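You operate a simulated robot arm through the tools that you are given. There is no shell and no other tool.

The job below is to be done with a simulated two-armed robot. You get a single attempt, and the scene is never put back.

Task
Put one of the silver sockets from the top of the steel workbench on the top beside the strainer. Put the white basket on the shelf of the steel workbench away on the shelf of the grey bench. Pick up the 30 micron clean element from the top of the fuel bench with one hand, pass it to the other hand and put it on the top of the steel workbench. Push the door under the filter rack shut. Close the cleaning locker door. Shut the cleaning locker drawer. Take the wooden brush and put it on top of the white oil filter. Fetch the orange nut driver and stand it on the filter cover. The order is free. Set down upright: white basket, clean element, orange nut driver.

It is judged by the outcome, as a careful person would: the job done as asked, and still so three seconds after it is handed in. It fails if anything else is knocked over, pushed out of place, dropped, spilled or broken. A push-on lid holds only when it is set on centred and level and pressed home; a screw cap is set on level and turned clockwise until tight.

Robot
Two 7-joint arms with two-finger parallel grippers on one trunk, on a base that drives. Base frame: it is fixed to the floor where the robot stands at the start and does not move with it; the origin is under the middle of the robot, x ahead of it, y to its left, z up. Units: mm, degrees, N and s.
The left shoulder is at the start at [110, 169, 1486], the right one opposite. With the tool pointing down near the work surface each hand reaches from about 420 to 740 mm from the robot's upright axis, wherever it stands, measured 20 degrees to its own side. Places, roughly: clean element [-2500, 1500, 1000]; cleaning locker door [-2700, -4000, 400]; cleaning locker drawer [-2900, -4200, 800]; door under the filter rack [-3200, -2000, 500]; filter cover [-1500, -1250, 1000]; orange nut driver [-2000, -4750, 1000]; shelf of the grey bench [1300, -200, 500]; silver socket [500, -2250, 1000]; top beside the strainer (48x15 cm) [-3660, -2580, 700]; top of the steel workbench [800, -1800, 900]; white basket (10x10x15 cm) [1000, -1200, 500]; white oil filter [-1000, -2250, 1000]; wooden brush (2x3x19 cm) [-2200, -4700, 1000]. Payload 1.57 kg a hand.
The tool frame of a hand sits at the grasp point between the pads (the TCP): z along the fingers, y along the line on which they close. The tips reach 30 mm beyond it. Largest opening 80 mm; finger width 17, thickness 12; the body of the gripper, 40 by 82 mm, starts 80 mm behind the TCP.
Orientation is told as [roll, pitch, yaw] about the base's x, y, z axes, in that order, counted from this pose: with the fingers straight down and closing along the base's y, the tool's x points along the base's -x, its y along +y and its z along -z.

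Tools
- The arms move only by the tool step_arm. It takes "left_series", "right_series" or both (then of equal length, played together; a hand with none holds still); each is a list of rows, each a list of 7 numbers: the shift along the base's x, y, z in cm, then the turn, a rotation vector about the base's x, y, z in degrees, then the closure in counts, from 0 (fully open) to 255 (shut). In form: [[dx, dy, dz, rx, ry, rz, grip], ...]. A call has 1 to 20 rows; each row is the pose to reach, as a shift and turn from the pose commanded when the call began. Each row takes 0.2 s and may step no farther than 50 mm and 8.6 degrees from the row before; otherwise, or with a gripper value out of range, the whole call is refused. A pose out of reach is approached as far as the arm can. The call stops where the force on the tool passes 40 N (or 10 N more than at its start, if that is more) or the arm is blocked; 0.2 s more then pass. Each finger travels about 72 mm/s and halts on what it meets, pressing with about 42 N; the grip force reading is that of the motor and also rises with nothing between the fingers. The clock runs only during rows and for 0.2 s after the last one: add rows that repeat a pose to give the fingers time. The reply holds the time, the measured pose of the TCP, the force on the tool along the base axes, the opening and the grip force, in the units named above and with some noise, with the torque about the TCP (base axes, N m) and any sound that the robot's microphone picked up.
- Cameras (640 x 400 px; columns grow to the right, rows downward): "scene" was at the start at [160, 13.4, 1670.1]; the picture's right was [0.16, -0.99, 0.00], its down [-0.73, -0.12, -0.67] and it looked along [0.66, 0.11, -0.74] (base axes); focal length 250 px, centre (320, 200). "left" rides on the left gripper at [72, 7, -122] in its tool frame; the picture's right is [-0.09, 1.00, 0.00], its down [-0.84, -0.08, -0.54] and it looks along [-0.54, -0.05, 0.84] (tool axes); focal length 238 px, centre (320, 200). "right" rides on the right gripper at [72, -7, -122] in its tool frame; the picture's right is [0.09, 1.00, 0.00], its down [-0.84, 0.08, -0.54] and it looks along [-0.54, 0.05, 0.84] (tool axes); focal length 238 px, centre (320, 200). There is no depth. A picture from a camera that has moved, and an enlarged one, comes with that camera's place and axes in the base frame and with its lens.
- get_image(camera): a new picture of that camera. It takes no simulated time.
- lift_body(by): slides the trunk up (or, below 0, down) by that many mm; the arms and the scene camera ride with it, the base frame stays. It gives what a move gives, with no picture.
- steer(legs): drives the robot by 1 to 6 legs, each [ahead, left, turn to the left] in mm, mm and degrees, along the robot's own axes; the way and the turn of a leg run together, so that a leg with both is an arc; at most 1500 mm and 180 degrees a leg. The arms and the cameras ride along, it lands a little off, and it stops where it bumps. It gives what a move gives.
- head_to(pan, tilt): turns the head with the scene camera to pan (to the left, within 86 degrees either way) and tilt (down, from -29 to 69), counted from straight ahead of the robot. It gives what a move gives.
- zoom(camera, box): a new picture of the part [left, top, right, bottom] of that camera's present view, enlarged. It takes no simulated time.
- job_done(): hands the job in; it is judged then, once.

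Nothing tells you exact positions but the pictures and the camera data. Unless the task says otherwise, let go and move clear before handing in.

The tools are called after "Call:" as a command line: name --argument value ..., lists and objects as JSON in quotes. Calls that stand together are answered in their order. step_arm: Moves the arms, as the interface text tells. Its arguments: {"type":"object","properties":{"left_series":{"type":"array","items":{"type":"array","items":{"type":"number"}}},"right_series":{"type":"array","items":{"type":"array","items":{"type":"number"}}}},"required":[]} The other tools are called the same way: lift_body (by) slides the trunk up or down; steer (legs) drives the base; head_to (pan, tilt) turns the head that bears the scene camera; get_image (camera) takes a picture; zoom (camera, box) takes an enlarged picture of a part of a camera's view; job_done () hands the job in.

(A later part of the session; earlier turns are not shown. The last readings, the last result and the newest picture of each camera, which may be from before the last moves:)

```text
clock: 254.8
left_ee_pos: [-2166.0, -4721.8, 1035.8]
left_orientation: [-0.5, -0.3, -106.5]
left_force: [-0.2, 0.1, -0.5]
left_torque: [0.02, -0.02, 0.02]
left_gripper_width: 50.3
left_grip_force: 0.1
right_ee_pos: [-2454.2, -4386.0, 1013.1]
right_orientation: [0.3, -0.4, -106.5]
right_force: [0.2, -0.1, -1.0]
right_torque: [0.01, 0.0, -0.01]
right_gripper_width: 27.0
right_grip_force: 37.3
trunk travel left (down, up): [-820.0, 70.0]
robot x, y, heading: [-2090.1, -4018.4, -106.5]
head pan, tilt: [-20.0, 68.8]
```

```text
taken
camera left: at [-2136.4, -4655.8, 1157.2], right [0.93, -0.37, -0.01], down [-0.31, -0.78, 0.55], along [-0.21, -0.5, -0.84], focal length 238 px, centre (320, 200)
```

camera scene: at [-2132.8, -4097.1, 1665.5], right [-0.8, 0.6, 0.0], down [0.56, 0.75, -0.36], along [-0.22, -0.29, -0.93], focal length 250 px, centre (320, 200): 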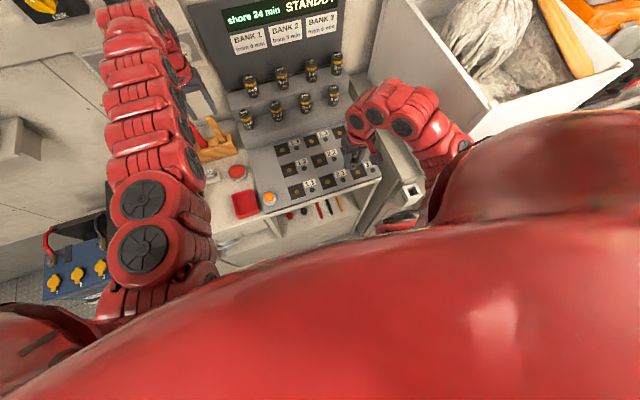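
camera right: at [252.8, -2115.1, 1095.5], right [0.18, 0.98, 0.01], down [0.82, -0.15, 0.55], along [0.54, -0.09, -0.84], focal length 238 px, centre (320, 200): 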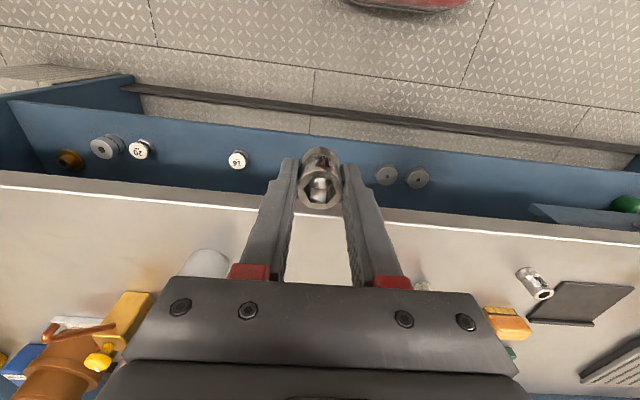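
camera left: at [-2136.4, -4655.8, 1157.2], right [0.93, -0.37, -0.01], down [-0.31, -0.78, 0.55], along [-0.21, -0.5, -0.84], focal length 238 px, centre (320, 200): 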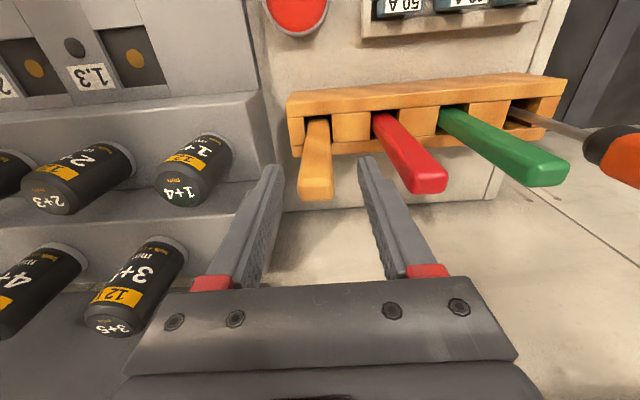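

Call:
step_arm --left_series '[[0, 0.1, -0.6, 0, 0, 0, 95], [0, 0.1, -1.2, 0, 0, 0, 95], [0, 0.1, -1.2, 0, 0, 0, 150], [0, 0.1, -1.2, 0, 0, 0, 200], [0, 0.1, -1.2, 0, 0, 0, 255], [0, 0.1, -1.2, 0, 0, 0, 255]]'

Call:
get_image --camera "left"

```text
clock: 256.2
left_ee_pos: [-2166.6, -4721.3, 1025.1]
left_orientation: [-0.5, -0.2, -106.5]
left_force: [-0.9, -0.5, 0.1]
left_torque: [0.01, -0.01, -0.01]
left_gripper_width: 21.2
left_grip_force: 34.2
right_ee_pos: [-2453.3, -4385.8, 1013.2]
right_orientation: [0.3, -0.5, -106.5]
right_force: [0.5, -0.3, -1.8]
right_torque: [0.0, -0.01, 0.02]
right_gripper_width: 26.9
right_grip_force: 37.5
trunk travel left (down, up): [-820.0, 70.0]
robot x, y, heading: [-2088.9, -4019.8, -106.7]
head pan, tilt: [-20.0, 68.8]
```

```text
taken
camera left: at [-2136.5, -4654.6, 1145.6], right [0.93, -0.37, -0.01], down [-0.31, -0.78, 0.55], along [-0.21, -0.5, -0.84], focal length 238 px, centre (320, 200)
```

left: 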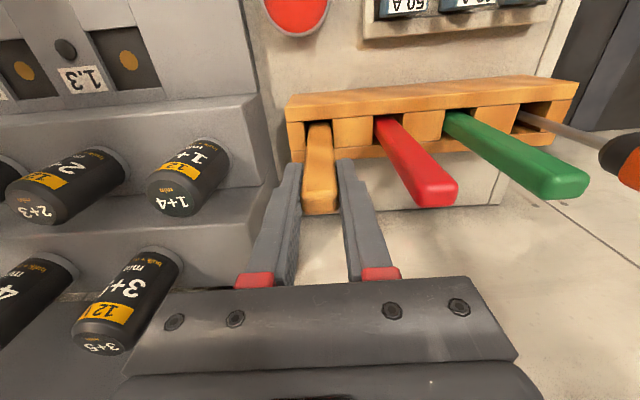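

Gripped (21 mm). Pulling the brush straight up out of the block.

Call:
step_arm --left_series '[[0, 0, 1.5, 0, 0, 0, 255], [0, 0, 3, 0, 0, 0, 255], [0, 0, 4.5, 0, 0, 0, 255], [0, 0, 6, 0, 0, 0, 255], [0, 0, 7.5, 0, 0, 0, 255], [0, 0, 9, 0, 0, 0, 255]]'

Call:
get_image --camera "left"

```text
clock: 257.6
left_ee_pos: [-2165.8, -4721.4, 1114.3]
left_orientation: [-0.6, -0.3, -106.6]
left_force: [-0.3, -0.2, 0.2]
left_torque: [-0.02, -0.01, -0.02]
left_gripper_width: 21.3
left_grip_force: 34.1
right_ee_pos: [-2454.3, -4386.1, 1014.2]
right_orientation: [0.3, -0.4, -106.5]
right_force: [0.0, -0.4, -1.0]
right_torque: [0.01, 0.01, -0.01]
right_gripper_width: 26.9
right_grip_force: 37.7
trunk travel left (down, up): [-820.0, 70.0]
robot x, y, heading: [-2088.4, -4014.1, -106.6]
head pan, tilt: [-20.0, 68.8]
```

```text
taken
camera left: at [-2136.0, -4655.6, 1236.6], right [0.93, -0.37, -0.01], down [-0.31, -0.78, 0.55], along [-0.21, -0.5, -0.84], focal length 238 px, centre (320, 200)
```

left: 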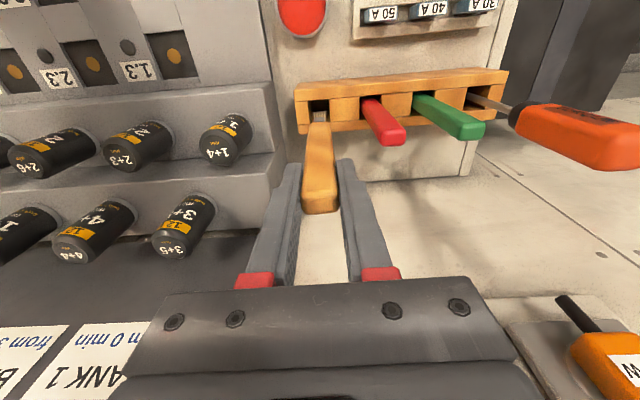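

Almost out; lift another 60 mm with the trunk and look.

Call:
lift_body --by 65

Call:
get_image --camera "left"

```text
clock: 258.6
left_ee_pos: [-2165.0, -4722.9, 1180.0]
left_orientation: [-0.5, -0.2, -106.5]
left_force: [0.0, 0.6, -1.0]
left_torque: [0.0, 0.0, -0.04]
left_gripper_width: 21.0
left_grip_force: 34.2
right_ee_pos: [-2454.5, -4386.6, 1077.8]
right_orientation: [0.3, -0.4, -106.5]
right_force: [0.0, -0.2, -1.3]
right_torque: [0.01, 0.01, 0.0]
right_gripper_width: 26.9
right_grip_force: 37.4
trunk travel left (down, up): [-885.0, 5.0]
robot x, y, heading: [-2088.9, -4014.9, -106.9]
head pan, tilt: [-20.0, 68.8]
```

```text
taken
camera left: at [-2135.9, -4655.8, 1301.3], right [0.93, -0.37, -0.01], down [-0.31, -0.78, 0.55], along [-0.21, -0.5, -0.84], focal length 238 px, centre (320, 200)
```

left: 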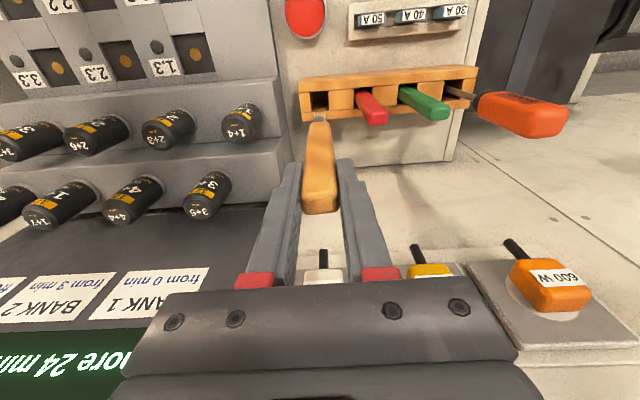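

The brush is out of the block. I'll back away from the wall and head back to the aisle.

Call:
steer --legs '[[-600, 0, 0], [0, 1180, 0]]'

Call:
head_to --pan -60 --tilt 20

Call:
get_image --camera "scene"

```text
clock: 267.5
left_ee_pos: [-886.5, -4499.5, 1179.2]
left_orientation: [-0.5, -0.2, -107.4]
left_force: [-0.6, -0.2, -0.5]
left_torque: [-0.03, 0.02, 0.01]
left_gripper_width: 21.2
left_grip_force: 34.8
right_ee_pos: [-1169.2, -4158.3, 1078.2]
right_orientation: [0.4, -0.4, -107.4]
right_force: [-0.3, 0.2, -1.4]
right_torque: [-0.01, 0.0, -0.03]
right_gripper_width: 26.6
right_grip_force: 37.3
trunk travel left (down, up): [-885.0, 5.0]
robot x, y, heading: [-801.6, -3793.5, -107.4]
head pan, tilt: [-20.0, 68.8]
```

```text
clock: 268.7
left_ee_pos: [-885.9, -4498.7, 1179.7]
left_orientation: [-0.5, -0.3, -107.4]
left_force: [0.2, -0.1, -0.9]
left_torque: [0.0, -0.02, 0.01]
left_gripper_width: 21.2
left_grip_force: 34.4
right_ee_pos: [-1169.1, -4159.5, 1078.6]
right_orientation: [0.4, -0.5, -107.2]
right_force: [1.1, -0.7, -1.4]
right_torque: [-0.01, -0.02, 0.02]
right_gripper_width: 26.5
right_grip_force: 37.3
trunk travel left (down, up): [-885.0, 5.0]
robot x, y, heading: [-800.2, -3795.3, -107.7]
head pan, tilt: [-60.0, 20.0]
```

```text
taken
camera scene: at [-914.2, -3891.8, 1797.8], right [-0.22, 0.98, 0.0], down [0.33, 0.07, -0.94], along [-0.92, -0.2, -0.34], focal length 250 px, centre (320, 200)
```

scene: 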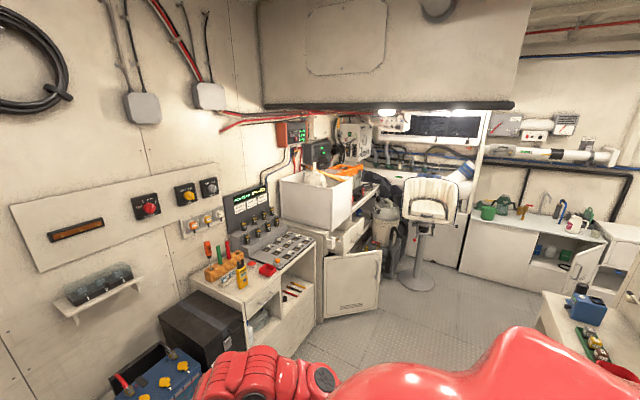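

I'll draw the left hand in, turn to face the island counter, and slide along to the white oil filter.

Call:
step_arm --left_series '[[2, 2.3, 0, 0, 0, 0, 255], [4, 4.6, 0, 0, 0, 0, 255], [6, 6.9, 0, 0, 0, 0, 255], [8, 9.2, 0, 0, 0, 0, 255], [10, 11.5, 0, 0, 0, 0, 255]]'

Call:
steer --legs '[[0, 0, -89], [-40, 0, 0], [0, -900, 0]]'

Call:
head_to --pan -20 --tilt 30

Call:
get_image --camera "scene"

```text
clock: 269.9
left_ee_pos: [-852.9, -4461.1, 1181.3]
left_orientation: [-0.5, -0.2, -107.4]
left_force: [0.2, -0.4, 0.0]
left_torque: [0.01, 0.0, -0.03]
left_gripper_width: 21.2
left_grip_force: 34.2
left hand out of reach, approached as far as the arm can: row 2, 3, 4, 5
right_ee_pos: [-1168.9, -4159.7, 1078.6]
right_orientation: [0.3, -0.4, -107.3]
right_force: [-0.3, -0.1, -1.4]
right_torque: [-0.01, 0.02, -0.03]
right_gripper_width: 26.9
right_grip_force: 37.7
trunk travel left (down, up): [-885.0, 5.0]
robot x, y, heading: [-801.5, -3800.0, -107.4]
head pan, tilt: [-60.0, 20.0]
```

```text
clock: 278.1
left_ee_pos: [-1211.1, -3019.7, 1180.8]
left_orientation: [-0.3, -0.2, 165.2]
left_force: [0.4, -0.1, 1.5]
left_torque: [0.03, 0.0, 0.02]
left_gripper_width: 20.8
left_grip_force: 33.8
right_ee_pos: [-915.4, -2686.3, 1078.8]
right_orientation: [0.3, -0.4, 164.2]
right_force: [1.4, 0.6, -0.9]
right_torque: [-0.03, 0.02, 0.0]
right_gripper_width: 26.4
right_grip_force: 36.9
trunk travel left (down, up): [-885.0, 5.0]
robot x, y, heading: [-539.9, -3045.5, 164.1]
head pan, tilt: [-60.0, 20.0]
stopped in leg 3: the robot was blocked; the commanded pose is now the measured one
```

```text
clock: 279.2
left_ee_pos: [-1210.3, -3018.2, 1180.9]
left_orientation: [-0.3, -0.2, 165.0]
left_force: [0.9, -0.3, -1.0]
left_torque: [-0.02, -0.01, -0.04]
left_gripper_width: 21.3
left_grip_force: 34.6
right_ee_pos: [-915.7, -2687.6, 1079.1]
right_orientation: [0.3, -0.4, 164.0]
right_force: [0.8, -0.2, -0.5]
right_torque: [-0.04, 0.01, 0.0]
right_gripper_width: 26.7
right_grip_force: 37.2
trunk travel left (down, up): [-885.0, 5.0]
robot x, y, heading: [-542.0, -3046.1, 163.9]
head pan, tilt: [-20.0, 30.0]
```

```text
taken
camera scene: at [-691.1, -2970.0, 1781.9], right [0.59, 0.81, 0.0], down [0.4, -0.29, -0.87], along [-0.7, 0.51, -0.5], focal length 250 px, centre (320, 200)
```

scene: 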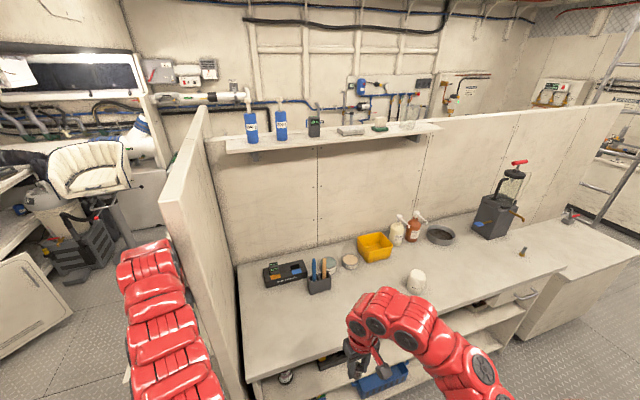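

The left arm grazed the counter's end panel. I'll move off it, back up, and then slide right along the counter.

Call:
steer --legs '[[0, 50, 0], [-160, 0, 0]]'

Call:
get_image --camera "left"

Call:
get_image --camera "scene"

```text
clock: 281.1
left_ee_pos: [-1072.6, -3109.6, 1178.6]
left_orientation: [-0.2, -0.1, 164.9]
left_force: [0.3, -0.3, -1.1]
left_torque: [0.01, -0.05, -0.01]
left_gripper_width: 21.4
left_grip_force: 34.3
right_ee_pos: [-775.7, -2777.3, 1077.5]
right_orientation: [0.3, -0.3, 164.0]
right_force: [0.0, 0.2, -0.4]
right_torque: [-0.03, -0.03, 0.0]
right_gripper_width: 26.2
right_grip_force: 37.6
trunk travel left (down, up): [-885.0, 5.0]
robot x, y, heading: [-399.1, -3136.4, 163.8]
head pan, tilt: [-20.0, 30.0]
```

```text
taken
camera left: at [-1003.3, -3135.5, 1300.8], right [-0.35, -0.94, 0.0], down [-0.79, 0.29, 0.54], along [-0.51, 0.19, -0.84], focal length 238 px, centre (320, 200)
```

left: 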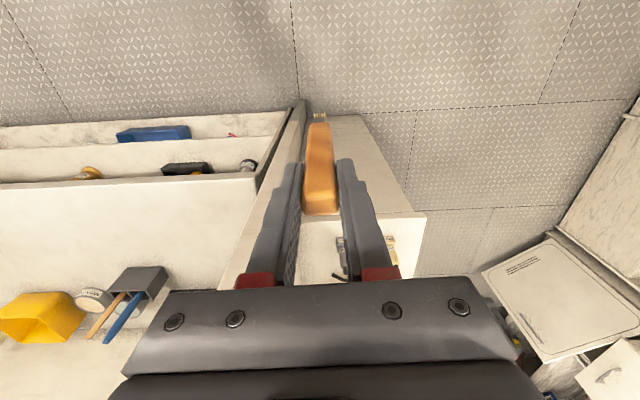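

```text
taken
camera scene: at [-553.7, -3060.0, 1781.4], right [0.59, 0.81, 0.0], down [0.41, -0.3, -0.86], along [-0.7, 0.51, -0.5], focal length 250 px, centre (320, 200)
```

scene: 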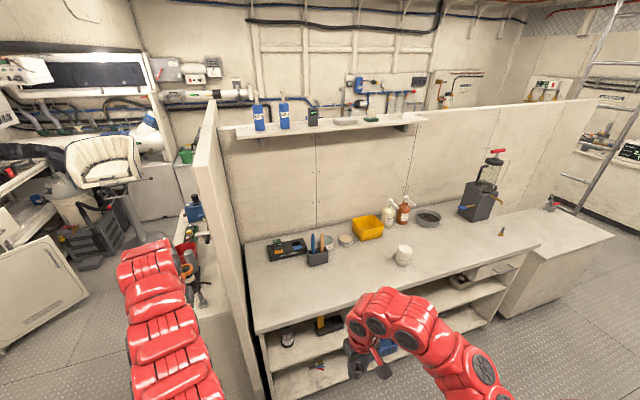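

The brush is still well held and the way is clear. Sliding right along the counter to the white filter.

Call:
steer --legs '[[0, -850, 0]]'

Call:
head_to --pan 5 --tilt 40

Call:
get_image --camera "scene"

```text
clock: 285.7
left_ee_pos: [-829.6, -2278.7, 1181.0]
left_orientation: [-0.3, -0.2, 165.0]
left_force: [0.6, -1.0, -0.9]
left_torque: [-0.01, -0.01, -0.01]
left_gripper_width: 21.1
left_grip_force: 35.0
right_ee_pos: [-533.2, -1947.2, 1079.1]
right_orientation: [0.4, -0.5, 164.0]
right_force: [0.5, -0.6, -1.3]
right_torque: [-0.02, 0.02, 0.0]
right_gripper_width: 26.3
right_grip_force: 37.2
trunk travel left (down, up): [-885.0, 5.0]
robot x, y, heading: [-162.6, -2304.6, 163.8]
head pan, tilt: [-20.0, 30.0]
```

```text
clock: 286.6
left_ee_pos: [-828.5, -2278.2, 1180.3]
left_orientation: [-0.3, -0.2, 164.9]
left_force: [0.3, 0.0, -0.4]
left_torque: [0.02, -0.02, 0.02]
left_gripper_width: 21.4
left_grip_force: 34.7
right_ee_pos: [-532.9, -1945.0, 1079.6]
right_orientation: [0.3, -0.4, 164.0]
right_force: [0.4, -1.0, -1.2]
right_torque: [-0.02, 0.01, 0.0]
right_gripper_width: 26.2
right_grip_force: 37.2
trunk travel left (down, up): [-885.0, 5.0]
robot x, y, heading: [-162.5, -2309.0, 163.5]
head pan, tilt: [5.0, 40.0]
```

```text
taken
camera scene: at [-319.7, -2266.8, 1766.6], right [0.2, 0.98, 0.0], down [0.63, -0.13, -0.77], along [-0.75, 0.15, -0.64], focal length 250 px, centre (320, 200)
```

scene: 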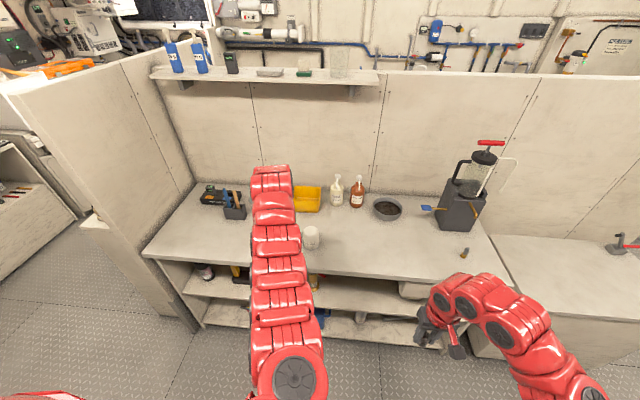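

Call:
zoom --camera "scene" --box '[270, 190, 390, 265]'

Call:
lift_body --by -200

Call:
zoom --camera "scene" --box '[270, 150, 390, 225]'

Call:
get_image --camera "scene"

```text
5.33 times, centred on (330, 228) of scene
camera zoom: at [-319.7, -2266.8, 1766.6], right [0.2, 0.98, 0.0], down [0.63, -0.13, -0.77], along [-0.75, 0.15, -0.64], focal length 1333 px, centre (267, 53)
```

zoom: 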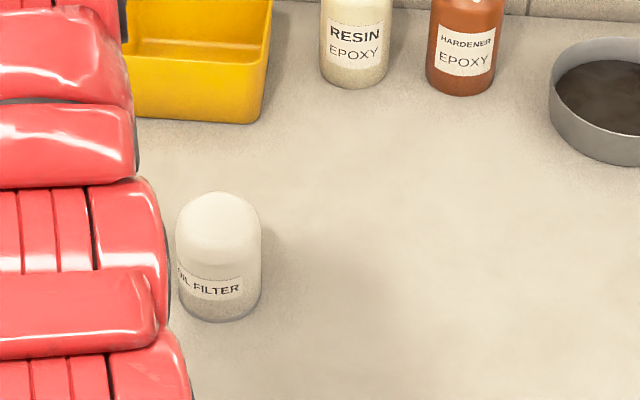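

```text
clock: 288.8
left_ee_pos: [-830.3, -2277.5, 981.1]
left_orientation: [-0.4, -0.2, 164.9]
left_force: [0.2, 1.1, 0.2]
left_torque: [0.03, -0.01, -0.03]
left_gripper_width: 21.1
left_grip_force: 34.0
right_ee_pos: [-532.2, -1946.9, 879.0]
right_orientation: [0.3, -0.4, 164.0]
right_force: [-0.4, -0.4, 0.1]
right_torque: [0.03, 0.0, 0.0]
right_gripper_width: 26.2
right_grip_force: 37.6
trunk travel left (down, up): [-685.0, 205.0]
robot x, y, heading: [-157.7, -2304.3, 163.9]
head pan, tilt: [5.0, 40.0]
```

```text
5.33 times, centred on (330, 188) of scene
camera zoom: at [-319.5, -2267.1, 1566.6], right [0.19, 0.98, 0.0], down [0.63, -0.13, -0.77], along [-0.75, 0.15, -0.64], focal length 1333 px, centre (267, 267)
```

zoom: 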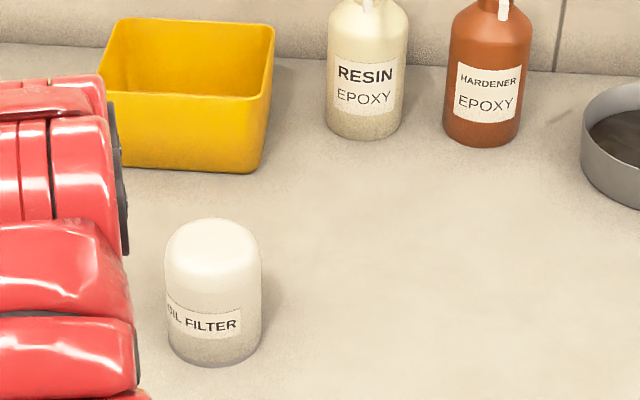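

```text
taken
camera scene: at [-319.5, -2267.1, 1566.6], right [0.19, 0.98, 0.0], down [0.63, -0.13, -0.77], along [-0.75, 0.15, -0.64], focal length 250 px, centre (320, 200)
```

scene: 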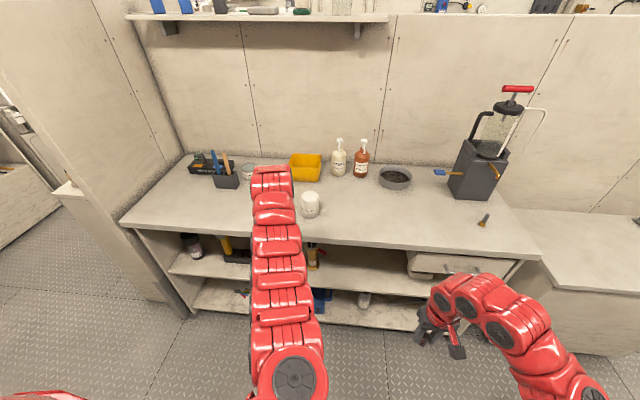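

The white oil filter is at about [-1069, -2157], top z ≈ 948, 73 mm wide. I'll rotate the left hand so the brush points forward horizontally, to lay it across the filter's top.

Call:
step_arm --left_series '[[0, 0, 0.6, 2.283, 7.857, 0, 255], [0, 0, 1.2, 4.565, 15.71, 0, 255], [0, 0, 1.8, 6.85, 23.57, 0, 255], [0, 0, 2.4, 9.13, 31.43, 0, 255], [0, 0, 3.0, 11.4, 39.29, 0, 255], [0, 0, 3.6, 13.7, 47.1, 0, 255], [0, 0, 4.2, 15.98, 55.0, 0, 255], [0, 0, 4.8, 18.26, 62.86, 0, 255], [0, 0, 5.4, 20.5, 70.7, 0, 255], [0, 0, 6, 22.8, 78.6, 0, 255], [0, 0, 6, 25.1, 86.4, 0, 255]]'

Call:
get_image --camera "scene"

Call:
get_image --camera "left"

```text
clock: 291.2
left_ee_pos: [-828.5, -2278.6, 1040.4]
left_orientation: [-104.7, -88.8, -91.9]
left_force: [0.4, 0.1, -1.0]
left_torque: [0.0, -0.01, -0.01]
left_gripper_width: 21.0
left_grip_force: 34.3
left hand out of reach, approached as far as the arm can: row 1
right_ee_pos: [-532.2, -1946.9, 877.3]
right_orientation: [0.3, -0.4, 163.9]
right_force: [0.1, -0.5, -1.4]
right_torque: [-0.01, 0.02, -0.01]
right_gripper_width: 25.9
right_grip_force: 36.8
trunk travel left (down, up): [-685.0, 205.0]
robot x, y, heading: [-163.5, -2306.5, 163.9]
head pan, tilt: [5.0, 40.0]
```

```text
taken
camera scene: at [-319.6, -2266.8, 1566.5], right [0.19, 0.98, 0.0], down [0.63, -0.13, -0.77], along [-0.75, 0.15, -0.64], focal length 250 px, centre (320, 200)
```

scene: 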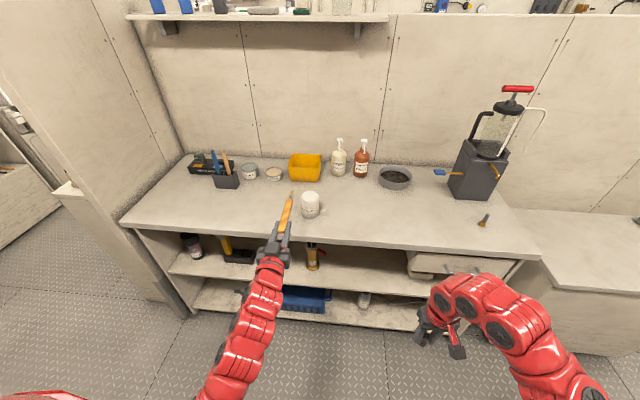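

```text
taken
camera left: at [-712.6, -2318.2, 967.7], right [-0.28, -0.96, 0.07], down [0.54, -0.1, 0.84], along [-0.79, 0.28, 0.54], focal length 238 px, centre (320, 200)
```

left: 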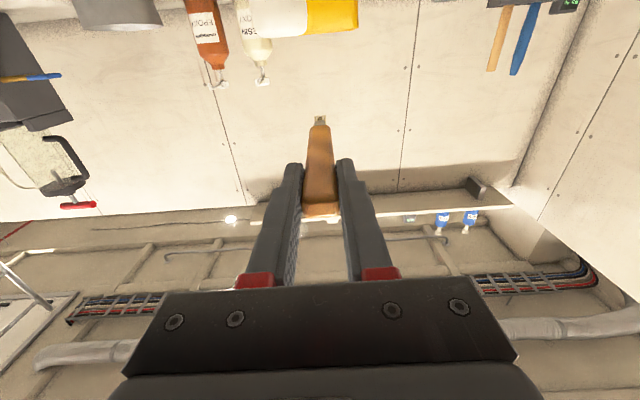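

Call:
zoom --camera "scene" --box '[250, 180, 350, 260]'

```text
5.00 times, centred on (300, 220) of scene
camera zoom: at [-319.6, -2266.8, 1566.5], right [0.19, 0.98, 0.0], down [0.63, -0.13, -0.77], along [-0.75, 0.15, -0.64], focal length 1250 px, centre (420, 100)
```

zoom: 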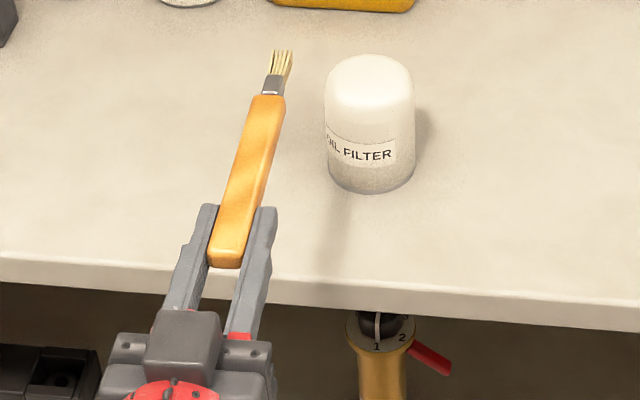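

The brush (handle plus short bristle end) is horizontal and straight. I'll drive right 50 and forward 130 mm, keeping it above the filter.

Call:
steer --legs '[[130, -50, 0]]'

Call:
zoom --camera "scene" --box '[250, 180, 400, 280]'

Call:
get_image --camera "left"

```text
clock: 292.5
left_ee_pos: [-939.4, -2194.9, 1040.8]
left_orientation: [-99.9, -89.0, -96.6]
left_force: [-0.6, 0.2, -0.3]
left_torque: [-0.01, -0.01, -0.01]
left_gripper_width: 21.2
left_grip_force: 34.6
right_ee_pos: [-642.9, -1862.8, 878.7]
right_orientation: [0.3, -0.4, 163.8]
right_force: [-0.4, 0.6, -0.6]
right_torque: [-0.02, -0.04, 0.02]
right_gripper_width: 25.9
right_grip_force: 36.8
trunk travel left (down, up): [-685.0, 205.0]
robot x, y, heading: [-270.2, -2225.9, 163.5]
head pan, tilt: [5.0, 40.0]
```

```text
4.00 times, centred on (325, 230) of scene
camera zoom: at [-430.7, -2183.9, 1566.5], right [0.2, 0.98, 0.0], down [0.63, -0.13, -0.77], along [-0.75, 0.15, -0.64], focal length 1000 px, centre (300, 80)
```

zoom: 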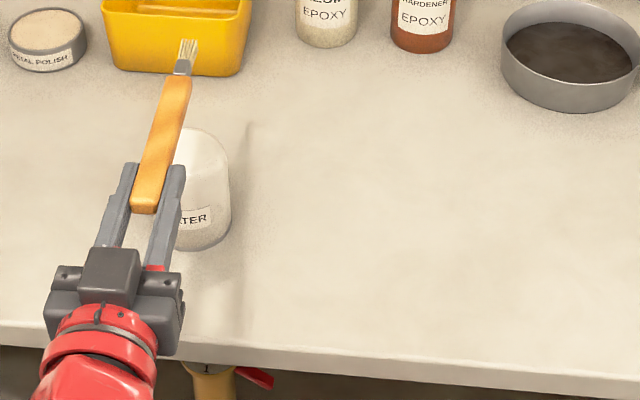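

```text
taken
camera left: at [-823.7, -2234.9, 968.2], right [-0.28, -0.96, 0.07], down [0.54, -0.1, 0.84], along [-0.79, 0.28, 0.54], focal length 238 px, centre (320, 200)
```

left: 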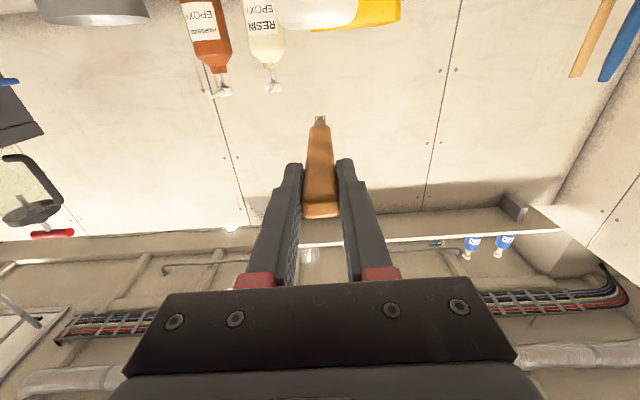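

Filter centre refined to about [-1070, -2159]. I'll move the brush's balance point over it and check from above before lowering.

Call:
step_arm --left_series '[[-2, 0.5, 0, 0.15, 0.5, 0, 255], [-4, 1.0, 0, 0.3, 1.0, 0, 255], [-5.93, 1.5, 0, 0.3, 1.0, 0, 255], [-5.93, 1.5, -2, 0.3, 1.0, 0, 255], [-5.93, 1.5, -4, 0.3, 1.0, 0, 255], [-5.93, 1.5, -4, 0.3, 1.0, 0, 255]]'

Call:
zoom --camera "scene" --box '[250, 160, 350, 240]'

Call:
get_image --camera "left"

```text
clock: 293.9
left_ee_pos: [-1000.2, -2178.1, 1001.1]
left_orientation: [-140.9, -88.3, -55.7]
left_force: [1.0, 0.1, 0.3]
left_torque: [-0.03, -0.01, -0.02]
left_gripper_width: 21.2
left_grip_force: 34.1
right_ee_pos: [-642.1, -1863.0, 879.2]
right_orientation: [0.3, -0.4, 163.9]
right_force: [-0.2, 0.3, -0.3]
right_torque: [0.02, 0.03, 0.0]
right_gripper_width: 26.0
right_grip_force: 37.1
trunk travel left (down, up): [-685.0, 205.0]
robot x, y, heading: [-273.4, -2224.8, 163.8]
head pan, tilt: [5.0, 40.0]
```

```text
5.00 times, centred on (300, 200) of scene
camera zoom: at [-430.3, -2184.2, 1566.6], right [0.2, 0.98, 0.0], down [0.63, -0.13, -0.77], along [-0.75, 0.15, -0.64], focal length 1250 px, centre (420, 200)
```

zoom: 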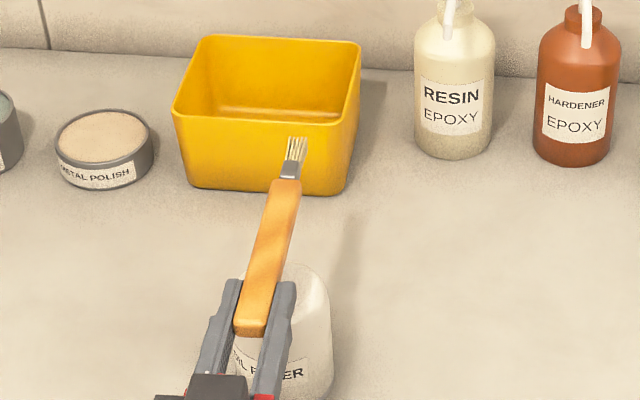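

```text
taken
camera left: at [-884.1, -2218.7, 926.7], right [-0.28, -0.96, 0.07], down [0.56, -0.1, 0.83], along [-0.78, 0.27, 0.56], focal length 238 px, centre (320, 200)
```

left: 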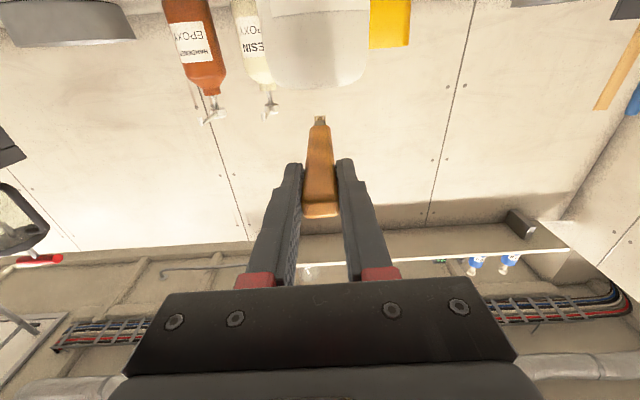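

The brush is laterally centred on the filter. I'll level it (about 1° correction) and lower toward the top.

Call:
step_arm --left_series '[[0, 0, -1, -0.33, -1.15, 0, 255], [0, 0, -2, -0.33, -1.15, 0, 255], [0, 0, -3, -0.33, -1.15, 0, 255], [0, 0, -3, -0.33, -1.15, 0, 255]]'

Call:
zoom --camera "scene" --box '[250, 160, 350, 240]'

Call:
zoom --camera "left" --box '[240, 0, 400, 220]'

```text
clock: 294.9
left_ee_pos: [-999.9, -2177.7, 972.2]
left_orientation: [-93.3, -88.9, -103.3]
left_force: [-0.5, -0.7, -0.6]
left_torque: [-0.01, -0.02, 0.0]
left_gripper_width: 21.1
left_grip_force: 34.3
right_ee_pos: [-643.7, -1863.4, 878.3]
right_orientation: [0.2, -0.4, 163.9]
right_force: [0.5, 0.6, -0.7]
right_torque: [-0.03, -0.02, -0.03]
right_gripper_width: 26.0
right_grip_force: 36.7
trunk travel left (down, up): [-685.0, 205.0]
robot x, y, heading: [-272.8, -2222.4, 163.5]
head pan, tilt: [5.0, 40.0]
```

```text
5.00 times, centred on (300, 200) of scene
camera zoom: at [-430.4, -2184.1, 1566.5], right [0.2, 0.98, 0.0], down [0.63, -0.13, -0.77], along [-0.75, 0.15, -0.64], focal length 1250 px, centre (420, 200)
```

zoom: 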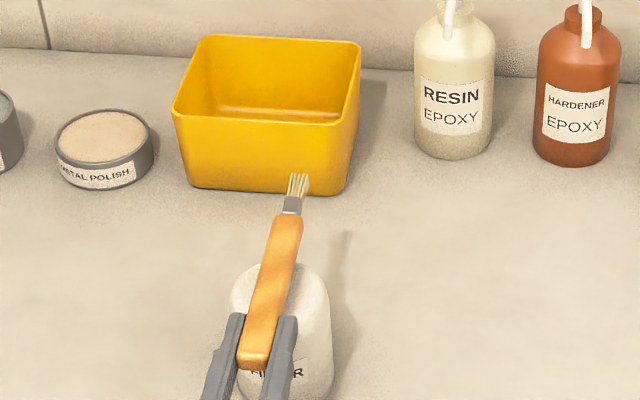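

```text
1.82 times, centred on (320, 110) of left
camera zoom: at [-882.7, -2219.9, 898.8], right [-0.28, -0.96, 0.07], down [0.54, -0.1, 0.84], along [-0.79, 0.28, 0.54], focal length 433 px, centre (320, 364)
```

zoom: 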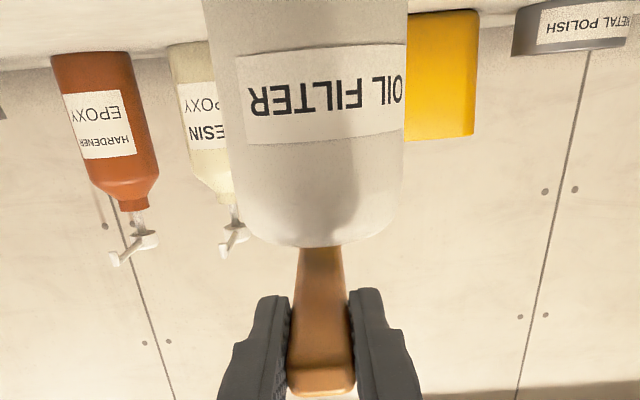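

The brush sits about 4 mm off-centre to my left; I'll correct that and lower until it touches the filter's top.

Call:
step_arm --left_series '[[0.1, 0.4, -0.3, 0, 0, 0, 255], [0.1, 0.4, -0.6, 0, 0, 0, 255], [0.1, 0.4, -0.8, 0, 0, 0, 255], [0.1, 0.4, -0.8, 0, 0, 0, 255]]'

Call:
zoom --camera "left" --box '[240, 0, 400, 220]'

```text
clock: 295.9
left_ee_pos: [-999.3, -2176.7, 963.3]
left_orientation: [-92.3, -88.8, -104.2]
left_force: [0.0, -0.3, -0.5]
left_torque: [-0.02, -0.02, -0.02]
left_gripper_width: 21.0
left_grip_force: 34.2
right_ee_pos: [-642.3, -1863.7, 877.8]
right_orientation: [0.3, -0.4, 163.9]
right_force: [-0.5, 0.4, -1.7]
right_torque: [0.04, 0.03, 0.02]
right_gripper_width: 25.9
right_grip_force: 37.1
trunk travel left (down, up): [-685.0, 205.0]
robot x, y, heading: [-271.5, -2224.8, 163.6]
head pan, tilt: [5.0, 40.0]
```

```text
1.82 times, centred on (320, 110) of left
camera zoom: at [-881.7, -2216.4, 890.6], right [-0.28, -0.96, 0.07], down [0.54, -0.1, 0.84], along [-0.79, 0.28, 0.54], focal length 433 px, centre (320, 364)
```

zoom: 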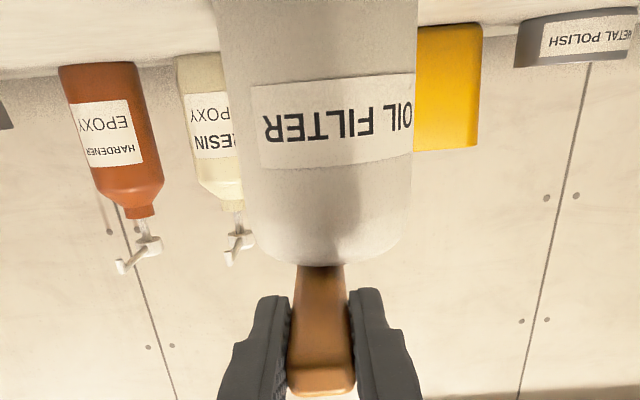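

Call:
step_arm --left_series '[[-0.05, -0.2, -0.2, 0, 0, 0, 255], [-0.05, -0.2, -0.4, 0, 0, 0, 255], [-0.05, -0.2, -0.4, 0, 0, 0, 255]]'

```text
clock: 296.7
left_ee_pos: [-999.2, -2177.9, 959.7]
left_orientation: [-101.4, -88.9, -95.0]
left_force: [-1.5, -0.6, 5.8]
left_torque: [0.03, 0.37, 0.02]
left_gripper_width: 21.3
left_grip_force: 34.0
right_ee_pos: [-642.2, -1863.8, 878.6]
right_orientation: [0.2, -0.4, 163.9]
right_force: [-0.3, -0.2, -1.1]
right_torque: [0.05, 0.0, 0.06]
right_gripper_width: 25.8
right_grip_force: 36.7
trunk travel left (down, up): [-685.0, 205.0]
robot x, y, heading: [-269.4, -2223.9, 163.4]
head pan, tilt: [5.0, 40.0]
```

Contact felt about 64 mm ahead of the grip, as planned. I'll relieve pressure and open the fingers slightly to see whether the brush balances.

Call:
step_arm --left_series '[[0, 0, 0.15, 0, 0, 0, 255], [0, 0, 0.15, 0, 0, 0, 178], [0, 0, 0.15, 0, 0, 0, 170]]'

Call:
zoom --camera "left" --box '[240, 0, 400, 220]'

Call:
zoom --camera "scene" --box '[250, 160, 350, 240]'

```text
clock: 297.5
left_ee_pos: [-998.7, -2178.2, 960.1]
left_orientation: [-90.6, -88.9, -105.9]
left_force: [0.2, -0.6, -0.9]
left_torque: [0.0, 0.01, -0.04]
left_gripper_width: 26.6
left_grip_force: 0.1
right_ee_pos: [-642.3, -1863.8, 877.8]
right_orientation: [0.3, -0.3, 164.0]
right_force: [0.5, 0.1, -0.7]
right_torque: [0.0, 0.0, -0.01]
right_gripper_width: 26.0
right_grip_force: 36.9
trunk travel left (down, up): [-685.0, 205.0]
robot x, y, heading: [-274.9, -2225.9, 163.6]
head pan, tilt: [5.0, 40.0]
```

```text
1.82 times, centred on (320, 110) of left
camera zoom: at [-882.1, -2218.2, 887.4], right [-0.28, -0.96, 0.07], down [0.54, -0.1, 0.84], along [-0.79, 0.28, 0.54], focal length 433 px, centre (320, 364)
```

zoom: 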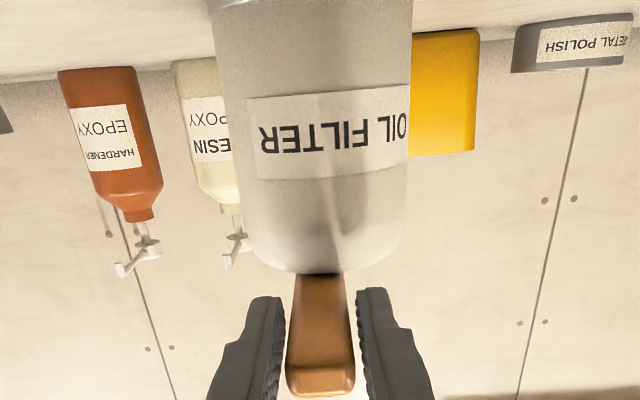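

```text
5.00 times, centred on (300, 200) of scene
camera zoom: at [-430.4, -2184.1, 1566.5], right [0.2, 0.98, 0.0], down [0.63, -0.13, -0.77], along [-0.75, 0.15, -0.64], focal length 1250 px, centre (420, 200)
```

zoom: 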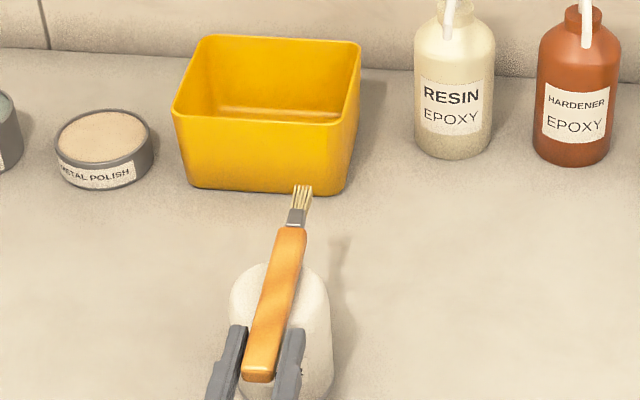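

The brush rests freely and level. I'll wait a moment, confirm, then open more and retreat.

Call:
step_arm --left_series '[[0, 0, 0, 0, 0, 0, 165], [0, 0, 0, 0, 0, 0, 160], [0, 0, 0, 0, 0, 0, 155]]'

Call:
zoom --camera "left" --box '[240, 0, 400, 220]'

Call:
zoom --camera "scene" --box '[250, 160, 350, 240]'

```text
clock: 298.3
left_ee_pos: [-998.8, -2178.1, 960.0]
left_orientation: [-92.4, -88.8, -104.1]
left_force: [0.8, -0.1, -0.5]
left_torque: [0.05, -0.02, 0.04]
left_gripper_width: 31.4
left_grip_force: 0.0
right_ee_pos: [-642.5, -1864.4, 877.6]
right_orientation: [0.3, -0.3, 164.0]
right_force: [0.5, -1.0, -1.2]
right_torque: [0.0, 0.0, 0.01]
right_gripper_width: 26.0
right_grip_force: 37.0
trunk travel left (down, up): [-685.0, 205.0]
robot x, y, heading: [-275.4, -2225.5, 163.7]
head pan, tilt: [5.0, 40.0]
```

```text
1.82 times, centred on (320, 110) of left
camera zoom: at [-882.1, -2218.2, 887.6], right [-0.28, -0.96, 0.07], down [0.54, -0.1, 0.84], along [-0.79, 0.28, 0.54], focal length 433 px, centre (320, 364)
```

zoom: 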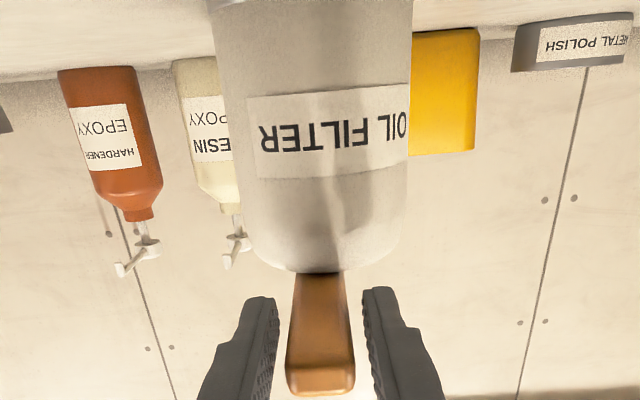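

```text
5.00 times, centred on (300, 200) of scene
camera zoom: at [-430.3, -2184.1, 1566.5], right [0.2, 0.98, 0.0], down [0.63, -0.13, -0.77], along [-0.75, 0.15, -0.64], focal length 1250 px, centre (420, 200)
```

zoom: 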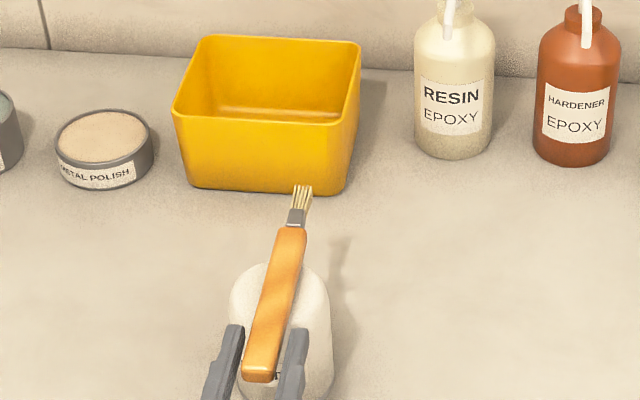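

Stable. Opening wider and retreating straight back.

Call:
step_arm --left_series '[[0, 0, 0, 0, 0, 0, 100], [0, 0, 0, 0, 0, 0, 64], [1.4, -0.4, 0, 0, 0, 0, 64], [2.9, -0.85, 0, 0, 0, 0, 64], [4.8, -1.4, 0, 0, 0, 0, 64], [7.2, -2.1, 0, 0, 0, 0, 64], [9.6, -2.8, 0, 0, 0, 0, 64]]'

Call:
steer --legs '[[-150, 0, 0]]'

Call:
zoom --camera "scene" --box '[240, 130, 400, 240]'

```text
clock: 299.9
left_ee_pos: [-901.9, -2207.2, 959.6]
left_orientation: [-89.9, -88.9, -106.7]
left_force: [-0.3, -0.9, 0.2]
left_torque: [-0.03, 0.0, -0.01]
left_gripper_width: 59.9
left_grip_force: 0.1
right_ee_pos: [-641.8, -1863.4, 879.0]
right_orientation: [0.2, -0.4, 164.0]
right_force: [-0.7, 0.1, -1.3]
right_torque: [0.01, -0.01, 0.01]
right_gripper_width: 26.0
right_grip_force: 37.0
trunk travel left (down, up): [-685.0, 205.0]
robot x, y, heading: [-275.3, -2225.3, 163.6]
head pan, tilt: [5.0, 40.0]
```

```text
clock: 301.3
left_ee_pos: [-758.0, -2250.6, 960.8]
left_orientation: [-94.1, -88.9, -102.3]
left_force: [0.7, -0.3, 0.2]
left_torque: [-0.01, 0.01, 0.0]
left_gripper_width: 59.9
left_grip_force: 0.0
right_ee_pos: [-498.1, -1906.8, 877.9]
right_orientation: [0.4, -0.4, 164.0]
right_force: [0.7, -0.1, -1.7]
right_torque: [0.01, 0.03, 0.01]
right_gripper_width: 26.0
right_grip_force: 36.8
trunk travel left (down, up): [-685.0, 205.0]
robot x, y, heading: [-129.3, -2267.5, 163.9]
head pan, tilt: [5.0, 40.0]
```

```text
3.64 times, centred on (320, 185) of scene
camera zoom: at [-284.7, -2226.9, 1566.6], right [0.19, 0.98, 0.0], down [0.63, -0.12, -0.77], along [-0.75, 0.15, -0.64], focal length 909 px, centre (320, 254)
```

zoom: 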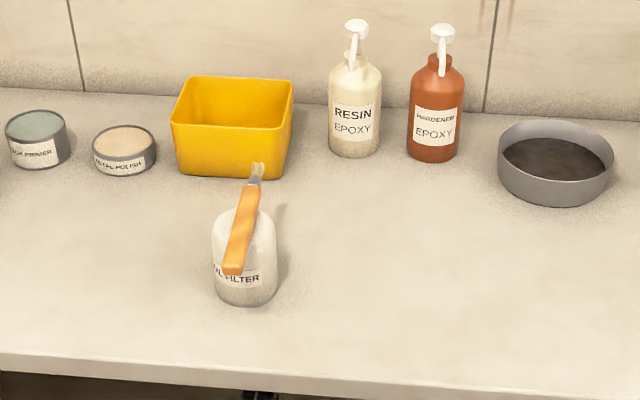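

The brush lies balanced on the white oil filter. I'll return the left arm to its compact pose and go back to the end wall, first to the locker.

Call:
step_arm --left_series '[[1.2, -1.0, -0.7, -2.283, -7.857, 0, 0], [2.4, -1.9, -1.5, -4.565, -15.71, 0, 0], [3.6, -2.9, -2.2, -6.85, -23.57, 0, 0], [4.9, -3.9, -2.9, -9.13, -31.43, 0, 0], [6.1, -4.9, -3.6, -11.4, -39.29, 0, 0], [7.3, -5.8, -4.4, -13.7, -47.1, 0, 0], [8.5, -6.8, -5.1, -15.98, -55.0, 0, 0], [9.7, -7.8, -5.8, -18.26, -62.86, 0, 0], [10.9, -8.8, -6.5, -20.5, -70.7, 0, 0], [12.1, -9.7, -7.3, -22.8, -78.6, 0, 0], [13.3, -10.7, -8, -25.1, -86.4, 0, 0]]'

Call:
lift_body --by 115

Call:
steer --legs '[[0, 1000, 0], [0, 600, 0], [0, 0, 89]]'

Call:
head_to --pan -45 --tilt 25

Call:
get_image --camera "scene"

```text
clock: 303.7
left_ee_pos: [-625.7, -2360.0, 877.4]
left_orientation: [-0.2, -0.1, 164.9]
left_force: [-0.3, -0.1, 0.4]
left_torque: [0.01, -0.01, -0.02]
left_gripper_width: 80.1
left_grip_force: 0.1
left hand out of reach, approached as far as the arm can: row 3, 4, 5, 6, 7, 8
right_ee_pos: [-497.8, -1906.8, 878.2]
right_orientation: [0.3, -0.3, 164.1]
right_force: [0.0, -0.5, -1.2]
right_torque: [0.03, -0.06, 0.03]
right_gripper_width: 26.0
right_grip_force: 37.8
trunk travel left (down, up): [-685.0, 205.0]
robot x, y, heading: [-129.6, -2269.1, 163.8]
head pan, tilt: [5.0, 40.0]
```

```text
clock: 305.1
left_ee_pos: [-626.0, -2358.4, 992.8]
left_orientation: [-0.2, -0.1, 164.9]
left_force: [0.3, 0.4, -0.5]
left_torque: [-0.02, 0.02, 0.01]
left_gripper_width: 80.1
left_grip_force: 0.0
right_ee_pos: [-498.3, -1907.4, 993.3]
right_orientation: [0.3, -0.3, 164.1]
right_force: [-0.6, -0.2, -1.0]
right_torque: [0.03, -0.01, -0.05]
right_gripper_width: 26.1
right_grip_force: 36.9
trunk travel left (down, up): [-800.0, 90.0]
robot x, y, heading: [-125.7, -2266.8, 164.1]
head pan, tilt: [5.0, 40.0]
```

```text
clock: 317.1
left_ee_pos: [-473.3, -4303.7, 993.6]
left_orientation: [-0.2, -0.3, -105.0]
left_force: [0.1, -0.3, 0.4]
left_torque: [0.03, 0.0, 0.01]
left_gripper_width: 80.1
left_grip_force: 0.1
right_ee_pos: [-924.8, -4178.4, 993.8]
right_orientation: [0.3, -0.4, -105.9]
right_force: [0.9, 0.5, -1.4]
right_torque: [0.03, 0.02, -0.02]
right_gripper_width: 25.6
right_grip_force: 36.5
trunk travel left (down, up): [-800.0, 90.0]
robot x, y, heading: [-563.2, -3804.8, -105.9]
head pan, tilt: [5.0, 40.0]
```

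```text
clock: 318.3
left_ee_pos: [-472.8, -4304.3, 994.4]
left_orientation: [-0.3, -0.2, -105.0]
left_force: [0.5, -0.1, -0.8]
left_torque: [-0.03, 0.02, -0.01]
left_gripper_width: 79.7
left_grip_force: 0.1
right_ee_pos: [-924.7, -4178.2, 994.3]
right_orientation: [0.2, -0.5, -105.8]
right_force: [-0.5, 0.2, -0.2]
right_torque: [-0.01, 0.0, 0.02]
right_gripper_width: 26.0
right_grip_force: 37.3
trunk travel left (down, up): [-800.0, 90.0]
robot x, y, heading: [-566.5, -3803.1, -106.0]
head pan, tilt: [-45.0, 25.0]
```

```text
taken
camera scene: at [-667.3, -3926.8, 1704.8], right [-0.49, 0.87, 0.0], down [0.37, 0.21, -0.91], along [-0.79, -0.44, -0.42], focal length 250 px, centre (320, 200)
```

scene: 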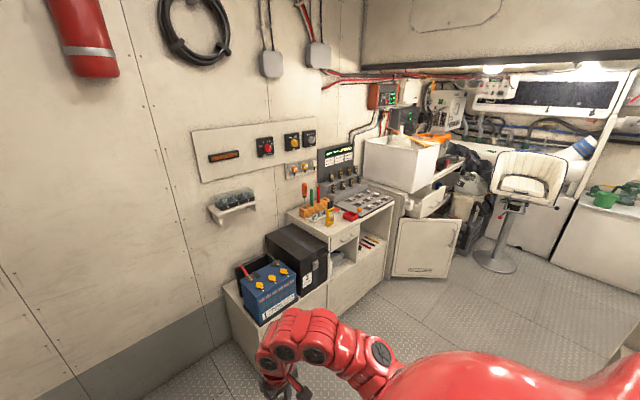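

Sliding right toward the locker for a better look.

Call:
steer --legs '[[-150, 0, -0.5], [0, -1300, 0], [0, -300, 0]]'

Call:
head_to --pan -10 --tilt 30

Call:
get_image --camera "scene"

```text
clock: 323.4
left_ee_pos: [-1209.4, -3971.3, 993.0]
left_orientation: [-0.1, -0.2, -115.7]
left_force: [0.2, -0.4, -0.1]
left_torque: [-0.04, 0.0, -0.02]
left_gripper_width: 80.0
left_grip_force: 0.1
right_ee_pos: [-1632.9, -3764.3, 993.3]
right_orientation: [0.3, -0.5, -116.3]
right_force: [-0.7, 0.0, -1.0]
right_torque: [0.0, -0.02, 0.0]
right_gripper_width: 25.5
right_grip_force: 36.9
trunk travel left (down, up): [-800.0, 90.0]
robot x, y, heading: [-1208.7, -3466.0, -116.6]
head pan, tilt: [-45.0, 25.0]
stopped in leg 2: the robot was blocked; the commanded pose is now the measured one
```

```text
clock: 324.4
left_ee_pos: [-1211.4, -3971.9, 994.6]
left_orientation: [-0.2, -0.1, -115.6]
left_force: [-0.4, 0.9, 0.4]
left_torque: [-0.04, 0.01, -0.02]
left_gripper_width: 80.1
left_grip_force: 0.0
right_ee_pos: [-1631.6, -3764.3, 993.7]
right_orientation: [0.3, -0.6, -116.3]
right_force: [1.1, 0.1, -2.4]
right_torque: [-0.01, -0.02, 0.0]
right_gripper_width: 25.9
right_grip_force: 36.9
trunk travel left (down, up): [-800.0, 90.0]
robot x, y, heading: [-1208.6, -3459.6, -116.5]
head pan, tilt: [-10.0, 30.0]
```

```text
taken
camera scene: at [-1298.8, -3607.4, 1696.9], right [-0.8, 0.6, 0.0], down [0.3, 0.4, -0.87], along [-0.52, -0.69, -0.5], focal length 250 px, centre (320, 200)
```

scene: 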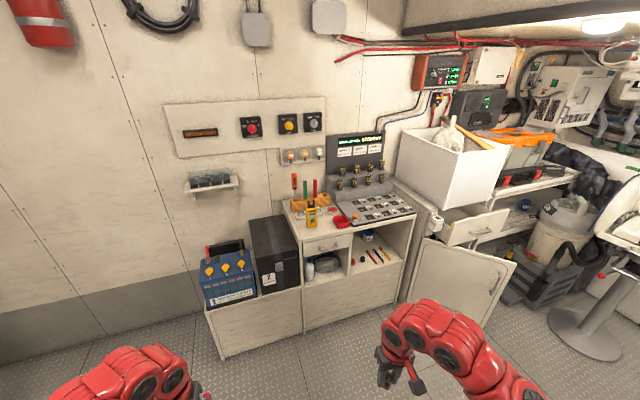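

Something blocked the base on my right side. I'll look there.

Call:
head_to --pan -75 --tilt 45

Call:
get_image --camera "scene"

```text
clock: 325.8
left_ee_pos: [-1211.4, -3971.2, 993.5]
left_orientation: [-0.1, -0.2, -115.6]
left_force: [-1.1, -0.1, -0.7]
left_torque: [-0.01, -0.02, 0.01]
left_gripper_width: 80.0
left_grip_force: 0.0
right_ee_pos: [-1632.5, -3764.4, 994.0]
right_orientation: [0.3, -0.5, -116.3]
right_force: [0.2, 0.0, -0.5]
right_torque: [0.0, 0.01, -0.01]
right_gripper_width: 26.1
right_grip_force: 36.9
trunk travel left (down, up): [-800.0, 90.0]
robot x, y, heading: [-1208.4, -3463.5, -116.3]
head pan, tilt: [-75.0, 45.0]
```

```text
taken
camera scene: at [-1324.8, -3518.2, 1674.3], right [0.2, 0.98, 0.0], down [0.69, -0.14, -0.71], along [-0.69, 0.14, -0.71], focal length 250 px, centre (320, 200)
```

scene: 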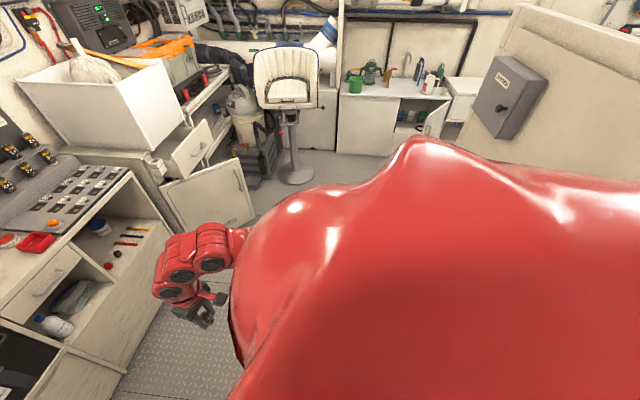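

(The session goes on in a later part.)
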